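You operate a simulated robot arm through the tools that you are given. There is no shell and no other tool. Be economical: measure what you need, move in short steps, check, and stop when the job is done.

You run a simulated robot arm. Do the job below in one go: nothing can be reset, and whatever is moved stays where it is left.

TASK
Count the cords on the top of the teal bench, then put as many of the cubes from the top of the teal bench on top of the white stand there.
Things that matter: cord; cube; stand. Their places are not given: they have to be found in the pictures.

The check looks at the end state, three seconds after you hand in, the way a careful person would. Anything else that was tipped, shoved, dropped, spilled or broken makes it a failure.

THE ROBOT
A 7-joint arm with a two-finger parallel gripper, fixed in place. Base frame: the origin is at the foot of the arm, x ahead of it, y to its left, z up; the work surface is at about z = 0. Units: mm, rad, N and s.
With the tool pointing down near the work surface it reaches from about 240 to 620 mm from the base axis. Its first joint turns from -1.152 to 1.152 rad. Payload 2.6 kg.
The tool frame sits at the grasp point between the pads (the TCP): z along the fingers, y along the line on which they close. The tips reach 30 mm beyond it. The gripper opens to 94 mm. The fingers are 28 mm wide and 10 mm thick; the gripper's body (50 by 96 mm) begins 55 mm behind the TCP.
Orientation is told as [roll, pitch, yaw] about the base's x, y, z axes, in that order, counted from this pose: with the fingers straight down and closing along the base's y, the tool's x points along the base's -x, its y along +y and its z along -z.

THE INTERFACE
- The arm moves only by the tool jog_arm. Its argument "steps" is text: rows parted by semicolons, each of 6 numbers parted by spaces: the shift along the tool's x, y, z in mm, then the turn, a rotation vector about the tool's x, y, z in rad. In form: tx ty tz wx wy wz; .... A call has 1 to 8 rows; each row is the pose to reach, as a shift and turn from the pose commanded when the call began, along the tool's axes at that moment. "jaw" is the closure in counts, from 0 (fully open) to 255 (shut), set as the call begins (left out, the last holds). Rows are played at 5 a second. More than 50 mm and 0.15 rad between two rows, or a gripper value outside its range, and nothing of the call is played. A pose out of reach is approached as far as the arm can. The call stops where the force on the tool passes 40 N (or 10 N more than at its start, if that is more) or the arm is blocked; 0.2 s more then pass. The fingers move at their own pace (about 72 mm/s each) and stop on an object; they squeeze with about 41 N. The grip force told is the motor's: it shows also when the fingers shut on nothing. Time passes only in rows, and 0.2 s behind the last, so rows that repeat a pose let the fingers close. It gives the time, the measured TCP pose, the force on the tool (base axes), the opening and the grip force at its end, in the units of the frame above (readings bear some noise).
- Cameras (640 x 400 px; columns grow to the right, rows downward): "scene" is fixed at [40, 435.8, 562.9]; the picture's right is [-0.73, -0.68, 0.00], its down [-0.40, 0.43, -0.81] and it looks along [0.55, -0.59, -0.58] (base axes); focal length 354 px, centre (320, 200). "wrist" rides on the gripper at [-37, 0, -58] in the tool frame; the picture's right is [0.00, -1.00, 0.00], its down [0.97, 0.00, -0.24] and it looks along [0.24, 0.00, 0.97] (tool axes); focal length 218 px, centre (320, 200).
- capture(camera): a new picture of that camera. The clock stands still meanwhile.
- pixel_to_xyz(camera, pixels): for up to 12 pixels [column, row] of the newest picture of that camera ("zoom" is the newest enlarged one), the place [x, y, z] in the base frame of the surface seen there, good to about 2 mm. The clock stands still meanwhile.
- enlarge(camera, box): a new picture of the part [left, top, right, bottom] of that camera's present view, enlarged. The clock stands still meanwhile.
- job_done(): hands the job in; it is judged then, once.

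Go step by step. Measure first, check grasps and placings, and put right what went wrong. The budget is 60 turns and 20 pictures, counting those below and the enlarged ones. Unless the task says otherwise, let go and move clear before handing in, and close with one line.

The tools are called after "Call:" as name(argument=value, ...) on one line, values as JSON. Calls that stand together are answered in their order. jog_arm: Moves the arm, as the interface text tells. Its arguments: {"type":"object","properties":{"steps":{"type":"string"},"jaw":{"type":"number"}},"required":["steps"]} The other tools are called the same way: capture (camera) takes a picture; pixel_to_xyz (camera, pixels) gives the place of the surface under pixels of a picture; enlarge (camera, box) takes an enlarged picture of a part of a camera's view; job_done () hands the job in.

At the start:

```text
clock: 0.0
tcp_pos: [420.7, 140.8, 325.7]
tool_rot: [0.002, 0.0, 0.0]
contact_force: [-0.6, 0.3, -0.3]
width: 93.8
grip_force: 0.1
```

scene: 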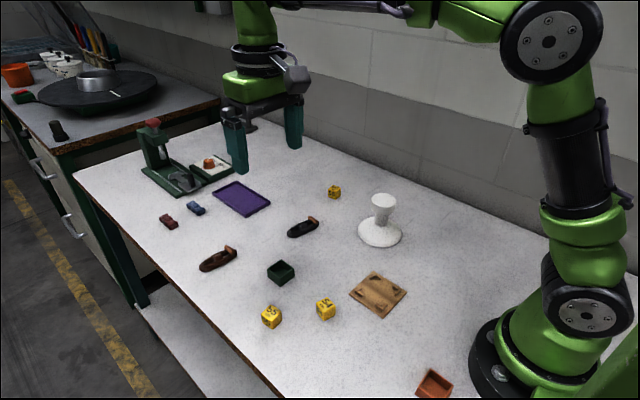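
wrist: 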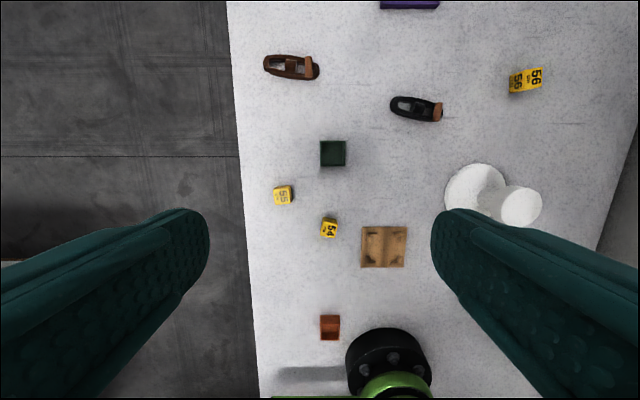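

The scene shows yellow cubes near (271,316), (326,308), (334,191), a white stand at (380,220), and several items that may or may not be cords. I'll zoom in to identify the objects.

Call:
enlarge(camera="scene", box=[120, 100, 300, 220])

Call:
enlarge(camera="scene", box=[190, 170, 430, 330])

Call:
enlarge(camera="scene", box=[0, 0, 220, 150])

```text
3.33 times, centred on (210, 160) of scene
```

zoom: 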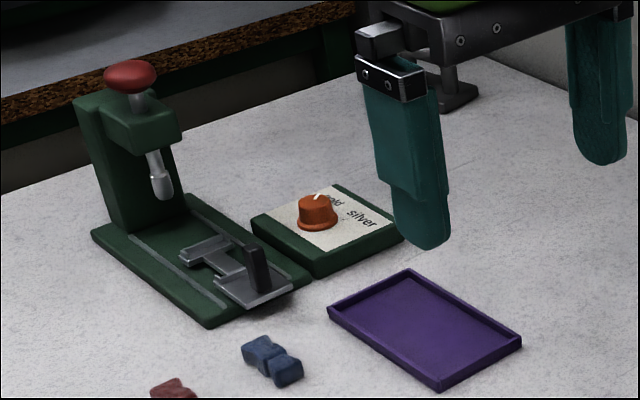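

```text
2.50 times, centred on (310, 250) of scene
```

zoom: 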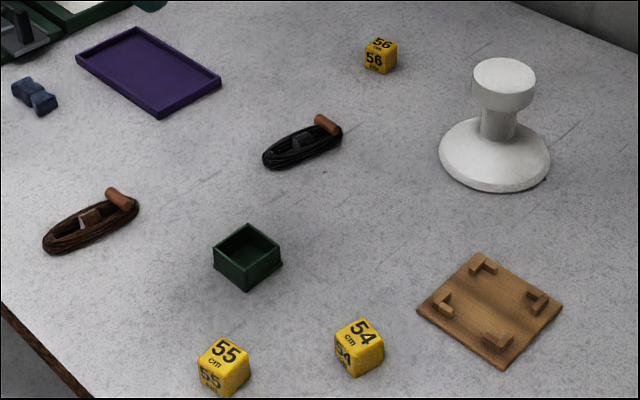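

```text
2.67 times, centred on (110, 75) of scene
```

zoom: 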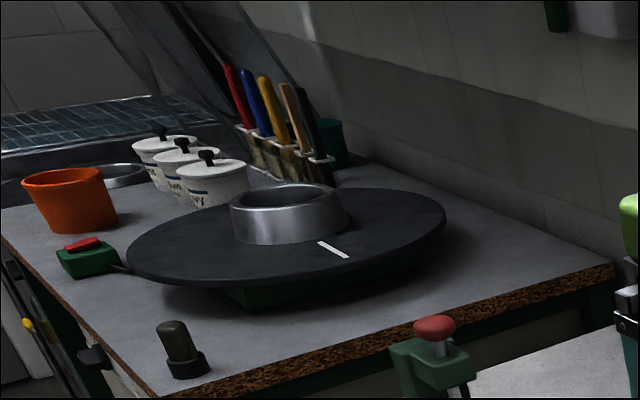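

The bench holds a purple tray, small red/blue pieces, a brown and a black coil-like item, a green box, three yellow cubes, the stand and a board. I'll check the two coils closely and the red/blue pieces too, and measure the stand top and cubes.

Call:
enlarge(camera="scene", box=[150, 190, 330, 280])

Call:
enlarge(camera="wrist", box=[240, 40, 480, 190])

Call:
pixel_to_xyz(camera="scene", pixels=[[383, 198], [374, 198], [393, 199], [383, 194], [383, 203], [271, 311], [326, 302], [334, 187], [320, 304], [332, 304], [326, 298], [380, 240]])

Call:
pixel_to_xyz(camera="wrist", pixels=[[520, 207], [508, 207], [534, 207], [520, 194], [520, 220], [330, 227], [283, 195], [535, 77], [333, 154], [383, 247]])

```text
3.56 times, centred on (240, 235) of scene
```

zoom: 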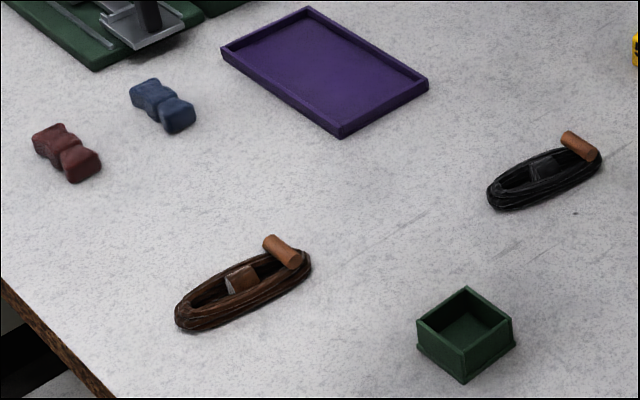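

```text
2.67 times, centred on (360, 115) of wrist
```

zoom: 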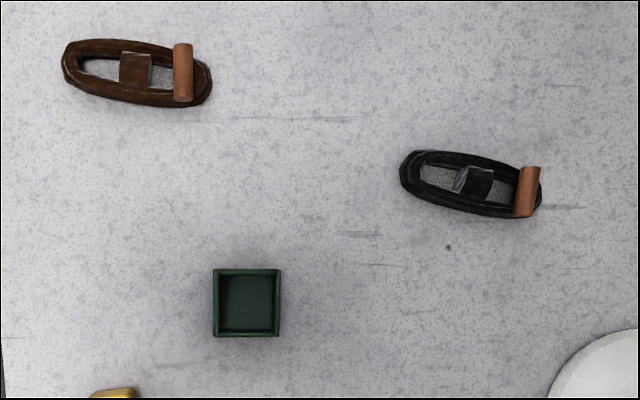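

```text
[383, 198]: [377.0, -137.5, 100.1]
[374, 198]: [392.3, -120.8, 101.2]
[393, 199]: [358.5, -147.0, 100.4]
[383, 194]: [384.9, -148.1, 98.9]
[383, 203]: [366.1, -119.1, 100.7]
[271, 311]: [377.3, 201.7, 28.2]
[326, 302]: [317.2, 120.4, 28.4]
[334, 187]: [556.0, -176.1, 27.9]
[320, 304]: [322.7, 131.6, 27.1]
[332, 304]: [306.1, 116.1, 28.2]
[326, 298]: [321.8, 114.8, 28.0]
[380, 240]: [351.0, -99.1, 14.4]
```

```text
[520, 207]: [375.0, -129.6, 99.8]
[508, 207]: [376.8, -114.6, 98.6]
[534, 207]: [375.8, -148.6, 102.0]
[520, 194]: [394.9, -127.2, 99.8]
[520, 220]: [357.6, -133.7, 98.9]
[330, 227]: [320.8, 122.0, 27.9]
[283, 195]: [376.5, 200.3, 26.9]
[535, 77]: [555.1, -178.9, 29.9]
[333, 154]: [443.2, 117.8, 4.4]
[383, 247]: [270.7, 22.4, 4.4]
```

Two cords (brown and black coils) are visible so far. The cubes are 28 mm and the stand top is about 56 mm wide at z≈100, centred near (376,-131). Next I hover over cube 54 at (318,121) to see its yaw.

Call:
jog_arm(steps="20 -4 35 0 0 0;41 -8 70 0 0 0;62 -12 105 0 0 0;82 -16 140 0 0 0;102 -20 175 0 0 0;102 -20 175 0 0 0", jaw=0)

Call:
capture(camera="wrist")

Call:
capture(camera="scene")

```text
clock: 1.4
tcp_pos: [318.2, 120.1, 149.9]
tool_rot: [-0.001, -0.002, 0.0]
contact_force: [0.1, 0.5, 0.5]
width: 93.9
grip_force: 0.1
```

```text
12 pictures are left
```

wrist: 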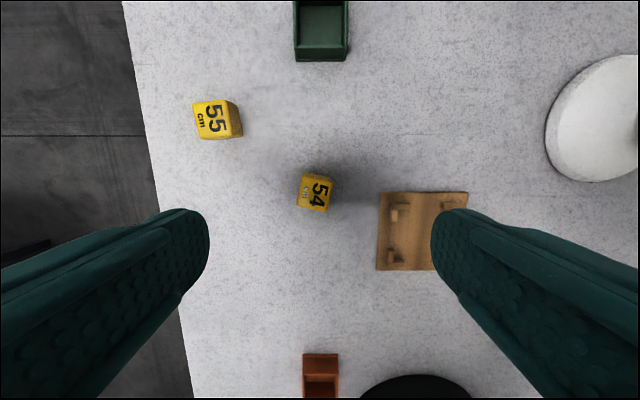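

```text
11 pictures are left
```

scene: 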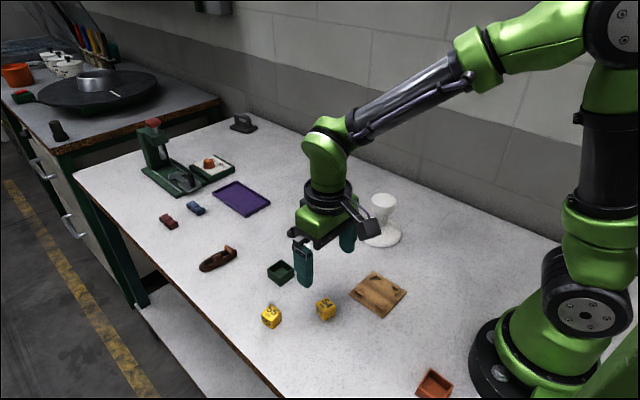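

A dark item behind the gripper is now visible at (243,123). I'll zoom in on it, and zoom on the cubes for yaw.

Call:
enlarge(camera="scene", box=[200, 95, 290, 150])

Call:
enlarge(camera="wrist", box=[180, 90, 340, 220])

```text
7.11 times, centred on (245, 122) of scene
```

zoom: 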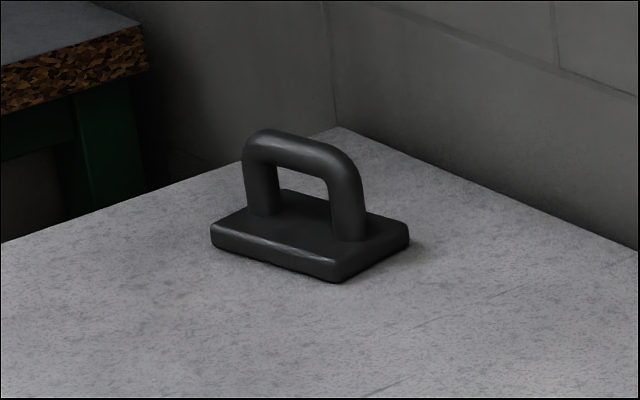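

```text
3.08 times, centred on (260, 155) of wrist
```

zoom: 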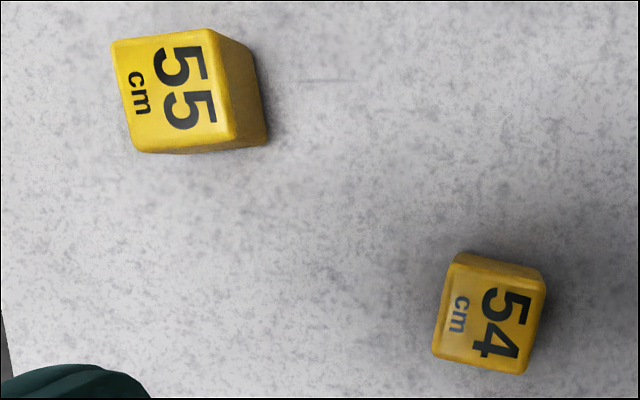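

The item at (243,123) is a handled block, not a cord. Now I measure the top corners of cubes 54 and 55 in the zoom.

Call:
pixel_to_xyz(camera="zoom", pixels=[[456, 272], [541, 285], [519, 368], [438, 352], [490, 322], [117, 46], [206, 34], [230, 143], [136, 148], [175, 95]])

```text
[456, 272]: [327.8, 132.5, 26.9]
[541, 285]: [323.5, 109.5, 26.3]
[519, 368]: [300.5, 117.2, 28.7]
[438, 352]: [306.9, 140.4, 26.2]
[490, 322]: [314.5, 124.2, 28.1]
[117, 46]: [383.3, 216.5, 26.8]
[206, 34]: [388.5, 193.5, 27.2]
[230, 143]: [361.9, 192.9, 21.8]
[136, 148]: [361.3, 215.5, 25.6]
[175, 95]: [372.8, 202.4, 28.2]
```

Cube 54 centres at about (314.6,124.6) with yaw ≈ -0.28 rad. I turn, descend to z≈34 (tips at 4 mm) and then close.

Call:
jog_arm(steps="3.6 4.5 30 0 0 0.14;3.6 4.5 60 0 0 0.28;3.6 4.5 90 0 0 0.28;3.6 4.5 116 0 0 0.28;3.6 4.5 116 0 0 0.28")

Call:
jog_arm(steps="0 0 0 0 0 0;0 0 0 0 0 0;0 0 0 0 0 0;0 0 0 0 0 0", jaw=255)

```text
clock: 2.6
tcp_pos: [315.4, 124.5, 34.7]
tool_rot: [0.0, -0.001, -0.28]
contact_force: [0.1, -0.1, 0.6]
width: 94.1
grip_force: 0.0
```

```text
clock: 3.6
tcp_pos: [314.6, 124.7, 35.6]
tool_rot: [-0.001, -0.001, -0.28]
contact_force: [0.2, -0.3, -0.5]
width: 26.2
grip_force: 41.0
```

The jaws stopped at 26 mm with 41 N, so the cube is held. I lift, turn back to yaw 0 and look around.

Call:
jog_arm(steps="0 0 -40 0 0 0;0 0 -80 0 0 0;0 0 -120 0 0 0;0 0 -165 0 0 -0.14;0 0 -165 0 0 -0.28;0 0 -165 0 0 -0.28")

```text
clock: 5.0
tcp_pos: [314.2, 125.0, 201.0]
tool_rot: [0.0, 0.0, 0.001]
contact_force: [0.8, -0.8, -0.3]
width: 26.3
grip_force: 41.2
```

Held firmly at z=201. I carry it to above the stand and take a wrist picture.

Call:
jog_arm(steps="-12 -42 0 0 0 0;-24 -84 0 0 0 0;-36 -126 0 0 0 0;-48 -168 0 0 0 0;-60 -212 0 0 0 0;-77 -256 0 0 0 0;-77 -256 0 0 0 0")

Call:
capture(camera="wrist")

```text
clock: 6.6
tcp_pos: [392.5, -131.1, 198.4]
tool_rot: [-0.001, -0.001, 0.0]
contact_force: [-0.1, -0.1, 0.5]
width: 26.1
grip_force: 41.2
```

```text
8 pictures are left
```

wrist: 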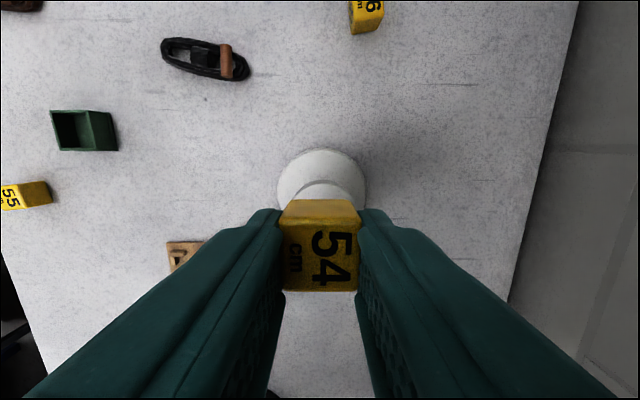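

The cube hides most of the stand top; I measure the visible rim arc around (322,183) for its far edge.

Call:
pixel_to_xyz(camera="wrist", pixels=[[322, 181], [322, 184], [322, 188], [304, 190], [341, 190], [299, 195], [346, 195], [322, 194]])

Call:
pixel_to_xyz(camera="scene", pixels=[[372, 199], [396, 199], [384, 194], [384, 205], [374, 203], [393, 204], [390, 195]])

```text
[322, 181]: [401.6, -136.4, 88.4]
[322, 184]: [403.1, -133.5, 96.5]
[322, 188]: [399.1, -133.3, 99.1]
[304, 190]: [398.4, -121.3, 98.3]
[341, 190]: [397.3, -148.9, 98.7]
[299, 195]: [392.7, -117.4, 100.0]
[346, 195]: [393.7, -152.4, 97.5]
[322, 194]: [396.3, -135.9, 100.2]
```

```text
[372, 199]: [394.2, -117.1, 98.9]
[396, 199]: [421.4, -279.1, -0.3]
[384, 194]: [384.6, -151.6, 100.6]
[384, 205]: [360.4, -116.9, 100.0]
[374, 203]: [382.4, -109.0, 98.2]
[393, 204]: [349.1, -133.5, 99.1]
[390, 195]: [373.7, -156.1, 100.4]
```

The stand top's centre is about (375.5,-134.5), radius ≈27, z≈100. I set cube 54 on the far half at x≈391 and release.

Call:
jog_arm(steps="1.2 -3.7 0 0 0 0;1.2 -3.7 30 0 0 0;1.2 -3.7 50 0 0 0;1.2 -3.7 58 0 0 0;1.2 -3.7 62 0 0 0;1.2 -3.7 64.3 0 0 0;1.2 -3.7 64.3 0 0 0")

```text
clock: 8.2
tcp_pos: [390.5, -135.0, 135.3]
tool_rot: [0.0, 0.0, -0.001]
contact_force: [0.0, -0.2, -0.2]
width: 26.1
grip_force: 40.7
```

No contact yet at z≈135.3; I ease down 1 mm more, then open and rise.

Call:
jog_arm(steps="0 0 0.6 0 0 0;0 0 1.2 0 0 0;0 0 1.2 0 0 0")

Call:
jog_arm(steps="0 0 0 0 0 0;0 0 0 0 0 0;0 0 0 0 0 0;0 0 0 0 0 0;0 0 -20 0 0 0;0 0 -60 0 0 0;0 0 -65 0 0 0", jaw=0)

Call:
capture(camera="wrist")

```text
clock: 9.0
tcp_pos: [390.7, -135.1, 135.0]
tool_rot: [0.0, 0.0, -0.001]
contact_force: [-0.9, -0.5, 3.9]
width: 26.1
grip_force: 41.2
```

```text
clock: 10.6
tcp_pos: [390.9, -134.3, 199.8]
tool_rot: [-0.001, 0.0, 0.0]
contact_force: [-0.2, -0.1, -0.3]
width: 93.8
grip_force: 0.0
```

```text
7 pictures are left
```

wrist: 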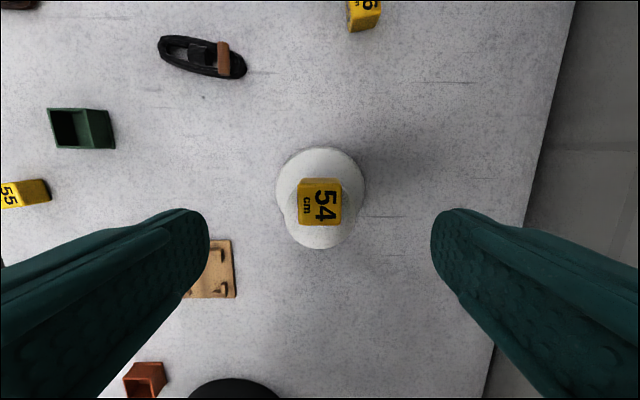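

Cube 54 rests on the far part of the stand top, aligned, with free surface at rows 226–248. I measure the cube and free surface.

Call:
pixel_to_xyz(camera="wrist", pixels=[[301, 189], [339, 189], [339, 221], [301, 221], [320, 246], [320, 230], [320, 205], [291, 210], [348, 210]])

```text
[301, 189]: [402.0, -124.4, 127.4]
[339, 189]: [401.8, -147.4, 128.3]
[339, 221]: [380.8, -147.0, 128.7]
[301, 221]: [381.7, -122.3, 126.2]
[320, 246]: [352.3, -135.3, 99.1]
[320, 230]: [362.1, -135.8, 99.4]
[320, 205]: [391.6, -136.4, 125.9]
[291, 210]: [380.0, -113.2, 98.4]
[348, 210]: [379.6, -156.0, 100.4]
```

Cube 54 spans x≈378–405, leaving room for the next at x≈362. Now I go over cube 55 at (373,203).

Call:
jog_arm(steps="2 44 0 0 0 0;5 88 0 0 0 0;8 132 0 0 0 0;10 176 0 0 0 0;13 220 0 0 0 0;15 264 5 0 0 0;17 306 25 0 0 0;18 338 50 0 0 0")

Call:
enlarge(camera="wrist", box=[260, 150, 380, 225])

```text
clock: 12.4
tcp_pos: [372.4, 204.5, 149.4]
tool_rot: [-0.001, 0.0, -0.001]
contact_force: [0.7, -1.2, 0.4]
width: 93.9
grip_force: 0.0
```

```text
5.33 times, centred on (320, 188) of wrist
```

zoom: 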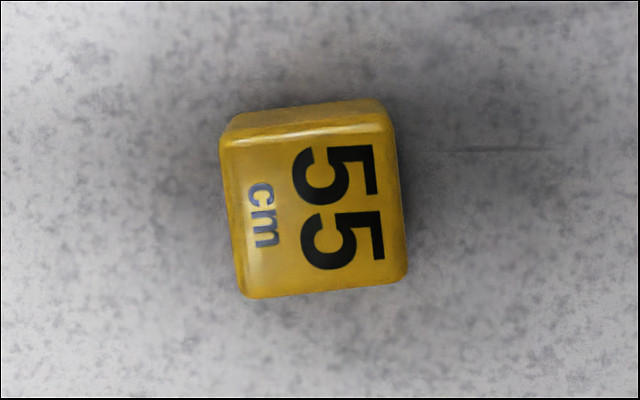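

Cube 55's edges tilt about 0.13 rad (yaw +0.13). I measure its centre.

Call:
pixel_to_xyz(camera="zoom", pixels=[[232, 150], [388, 128], [400, 272], [252, 290], [316, 208]])

```text
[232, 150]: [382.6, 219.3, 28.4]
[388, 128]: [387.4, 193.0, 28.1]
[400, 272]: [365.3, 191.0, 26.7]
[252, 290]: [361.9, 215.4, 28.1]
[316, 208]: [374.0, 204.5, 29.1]
```

Centre is (374.2,204.6). Descend with yaw +0.14, then close.

Call:
jog_arm(steps="-1.5 0.5 30 0 0 -0.14;-1.5 0.5 60 0 0 -0.14;-1.5 0.5 90 0 0 -0.14;-1.5 0.5 114.5 0 0 -0.14;-1.5 0.5 114.5 0 0 -0.14")

Call:
jog_arm(steps="0 0 0 0 0 0;0 0 0 0 0 0;0 0 0 0 0 0;0 0 0 0 0 0", jaw=255)

Call:
jog_arm(steps="0 0 -40 0 0 0;0 0 -80 0 0 0;0 0 -120 0 0 0;0 0 -165 0 0 0.14;0 0 -185 0 0 0.14;0 0 -185 0 0 0.14")

```text
clock: 13.6
tcp_pos: [373.6, 204.6, 33.1]
tool_rot: [-0.001, 0.001, 0.139]
contact_force: [-0.5, -0.1, 0.3]
width: 94.1
grip_force: 0.1
```

```text
clock: 14.6
tcp_pos: [375.2, 202.9, 33.1]
tool_rot: [-0.001, 0.002, 0.141]
contact_force: [-0.2, 0.2, 0.0]
width: 26.2
grip_force: 40.8
```

```text
clock: 16.0
tcp_pos: [372.7, 205.1, 220.8]
tool_rot: [0.0, 0.0, 0.001]
contact_force: [-0.3, 0.3, 0.2]
width: 26.4
grip_force: 41.1
```

Cube 55 is held (26 mm, 41 N). I carry it at z≈220 to above the free half at (362,-135.4).

Call:
jog_arm(steps="2 -42 0 0 0 0;4 -85 0 0 0 0;6 -127 0 0 0 0;8 -170 0 0 0 0;10 -212 0 0 0 0;11 -255 0 0 0 0;12 -298 0 0 0 0;12.4 -339.5 0 0 0 0")

Call:
jog_arm(steps="0 0 0 0 0 0;0 0 0 0 0 0")

Call:
capture(camera="wrist")

```text
clock: 17.8
tcp_pos: [361.9, -135.4, 221.0]
tool_rot: [0.0, 0.0, 0.002]
contact_force: [0.1, 0.1, 0.3]
width: 26.2
grip_force: 41.3
```

```text
clock: 18.4
tcp_pos: [361.8, -135.8, 220.3]
tool_rot: [-0.001, -0.001, 0.003]
contact_force: [-0.3, -0.4, -0.6]
width: 26.3
grip_force: 41.7
```

```text
5 pictures are left
```

wrist: 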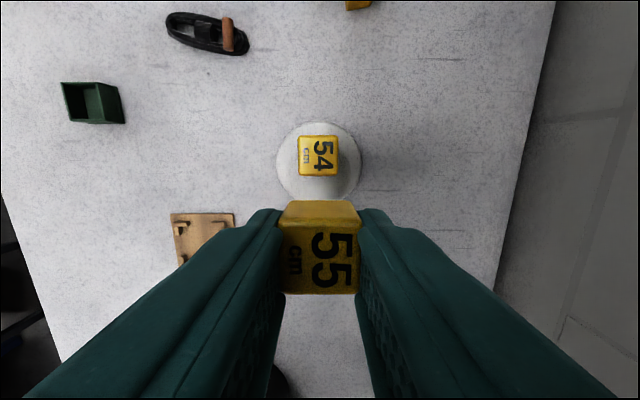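

Cube 55 is square in the jaws. I check the x of its far face (320,208) against cube 54's near edge (320,174).

Call:
pixel_to_xyz(camera="wrist", pixels=[[320, 203], [320, 208], [320, 214], [320, 222], [320, 290], [320, 173], [320, 175], [320, 137]])

```text
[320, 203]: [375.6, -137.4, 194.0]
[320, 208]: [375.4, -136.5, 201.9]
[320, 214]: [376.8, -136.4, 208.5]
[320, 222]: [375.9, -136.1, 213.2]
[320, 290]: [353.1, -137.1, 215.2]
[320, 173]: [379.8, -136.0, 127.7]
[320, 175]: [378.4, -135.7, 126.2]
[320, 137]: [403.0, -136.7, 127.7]
```

There is about 2 mm of gap; I shift 1 mm away and lower to the surface.

Call:
jog_arm(steps="1 0 10 0 0 0;1 0 40 0 0 0;1 0 60 0 0 0;1 0 72 0 0 0;1 0 79 0 0 0;1 0 83 0 0 0;1 0 84.5 0 0 0;1 0 84.5 0 0 0")

Call:
jog_arm(steps="0 0 0.4 0 0 0;0 0 0.8 0 0 0;0 0 0.8 0 0 0")

```text
clock: 20.2
tcp_pos: [360.3, -135.5, 134.9]
tool_rot: [0.0, 0.001, 0.0]
contact_force: [-0.7, -0.3, 0.9]
width: 26.2
grip_force: 41.5
```

```text
clock: 21.0
tcp_pos: [359.8, -135.0, 135.5]
tool_rot: [0.001, -0.001, 0.0]
contact_force: [0.2, -0.7, -0.1]
width: 26.0
grip_force: 40.8
```

Still no contact force; ease down a bit more.

Call:
jog_arm(steps="0 0 0.4 0 0 0;0 0 0.8 0 0 0;0 0 0.8 0 0 0")

```text
clock: 21.8
tcp_pos: [360.1, -135.9, 134.2]
tool_rot: [0.001, 0.001, 0.0]
contact_force: [0.8, 0.5, 0.0]
width: 26.1
grip_force: 40.8
```

Call:
jog_arm(steps="0 0 0.4 0 0 0;0 0 0.8 0 0 0;0 0 0.8 0 0 0")

```text
clock: 22.6
tcp_pos: [361.7, -135.6, 133.7]
tool_rot: [0.001, -0.001, 0.001]
contact_force: [-1.2, 0.7, 6.9]
width: 26.4
grip_force: 40.9
```

Contact (6.9 N upward), so the cube sits on the stand. I open and rise straight up, then look.

Call:
jog_arm(steps="0 0 0 0 0 0;0 0 0 0 0 0;0 0 0 0 0 0;0 0 0 0 0 0;0 0 -20 0 0 0;0 0 -60 0 0 0;0 0 -90 0 0 0;0 0 -90 0 0 0", jaw=0)

Call:
capture(camera="wrist")

```text
clock: 24.4
tcp_pos: [360.7, -134.8, 224.3]
tool_rot: [0.0, -0.001, 0.003]
contact_force: [-0.1, -0.1, 0.6]
width: 94.2
grip_force: 0.1
```

```text
4 pictures are left
```

wrist: 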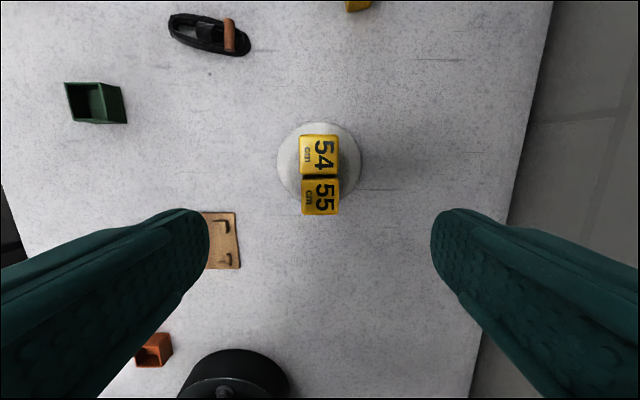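

Both cubes rest side by side on the stand. I rise clear and check for any hidden cords on the bench areas previously covered.

Call:
jog_arm(steps="0 0 -40 0 0 0;0 0 -80 0 0 0;0 30 -110 0 0 0;0 70 -120 0 0 0;0 110 -120 0 0 0;0 150 -120 0 0 0;0 190 -120 0 0 0;0 190 -120 0 0 0")

Call:
capture(camera="scene")

Call:
capture(camera="wrist")

```text
clock: 26.2
tcp_pos: [359.7, 55.7, 342.9]
tool_rot: [-0.001, 0.001, 0.0]
contact_force: [0.5, 0.1, 0.6]
width: 94.1
grip_force: 0.1
```

```text
3 pictures are left
```

scene: 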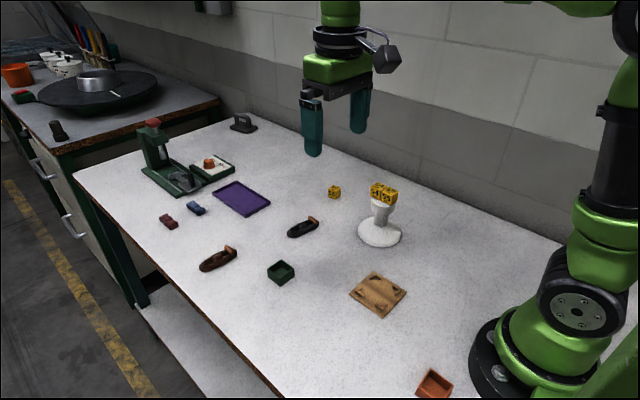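

```text
2 pictures are left
```

wrist: 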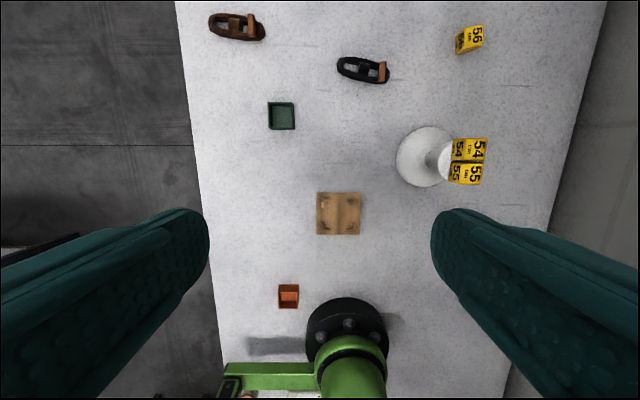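

Both cubes stay put, and two cords are seen. Something shows behind the arm base at (240,385) in the wrist view; I tilt the camera toward the base to check for a hidden cord there.

Call:
jog_arm(steps="0 0 -5 0 0.14 0;0 0 -10 0 0.28 0;0 0 -15 0 0.42 0;0 0 -20 0 0.56 0;0 0 -20 0 0.56 0")

Call:
capture(camera="wrist")

```text
clock: 27.4
tcp_pos: [360.4, 54.5, 358.3]
tool_rot: [0.001, 0.418, -0.001]
contact_force: [0.3, 0.7, -0.3]
width: 93.9
grip_force: 0.1
out of reach, approached as far as the arm can: row 4, 5
```

```text
1 pictures are left
```

wrist: 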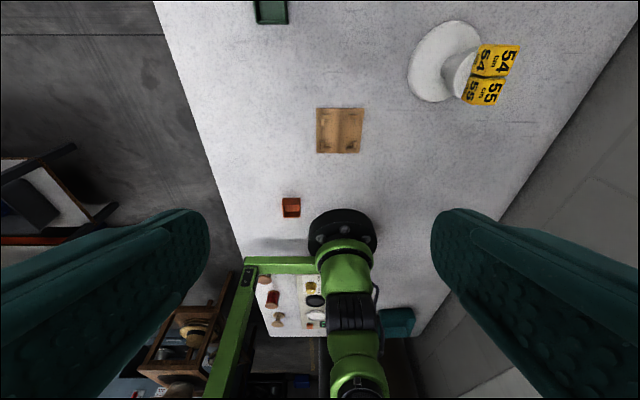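

Some items are behind the base around (290,300) and (395,322). I spend the last picture enlarging that area.

Call:
enlarge(camera="wrist", box=[240, 240, 430, 360])

```text
3.33 times, centred on (335, 300) of wrist
```

zoom: 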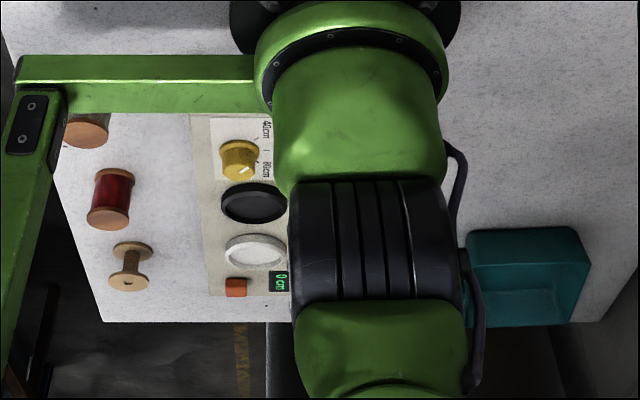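

Behind the base there are only spools, a dial panel and a teal box, with no coiled cords in view. The count is two, and cubes 54 and 55 stand on the white stand with the gripper clear, so I hand in.

Call:
job_done()

```text
The job is handed in.
```

I counted two cords on the bench, one brown and one black, and put two cubes (54 and 55) side by side on top of the white stand; part of the bench behind the arm base stayed hidden, so I could not rule out a cord there.
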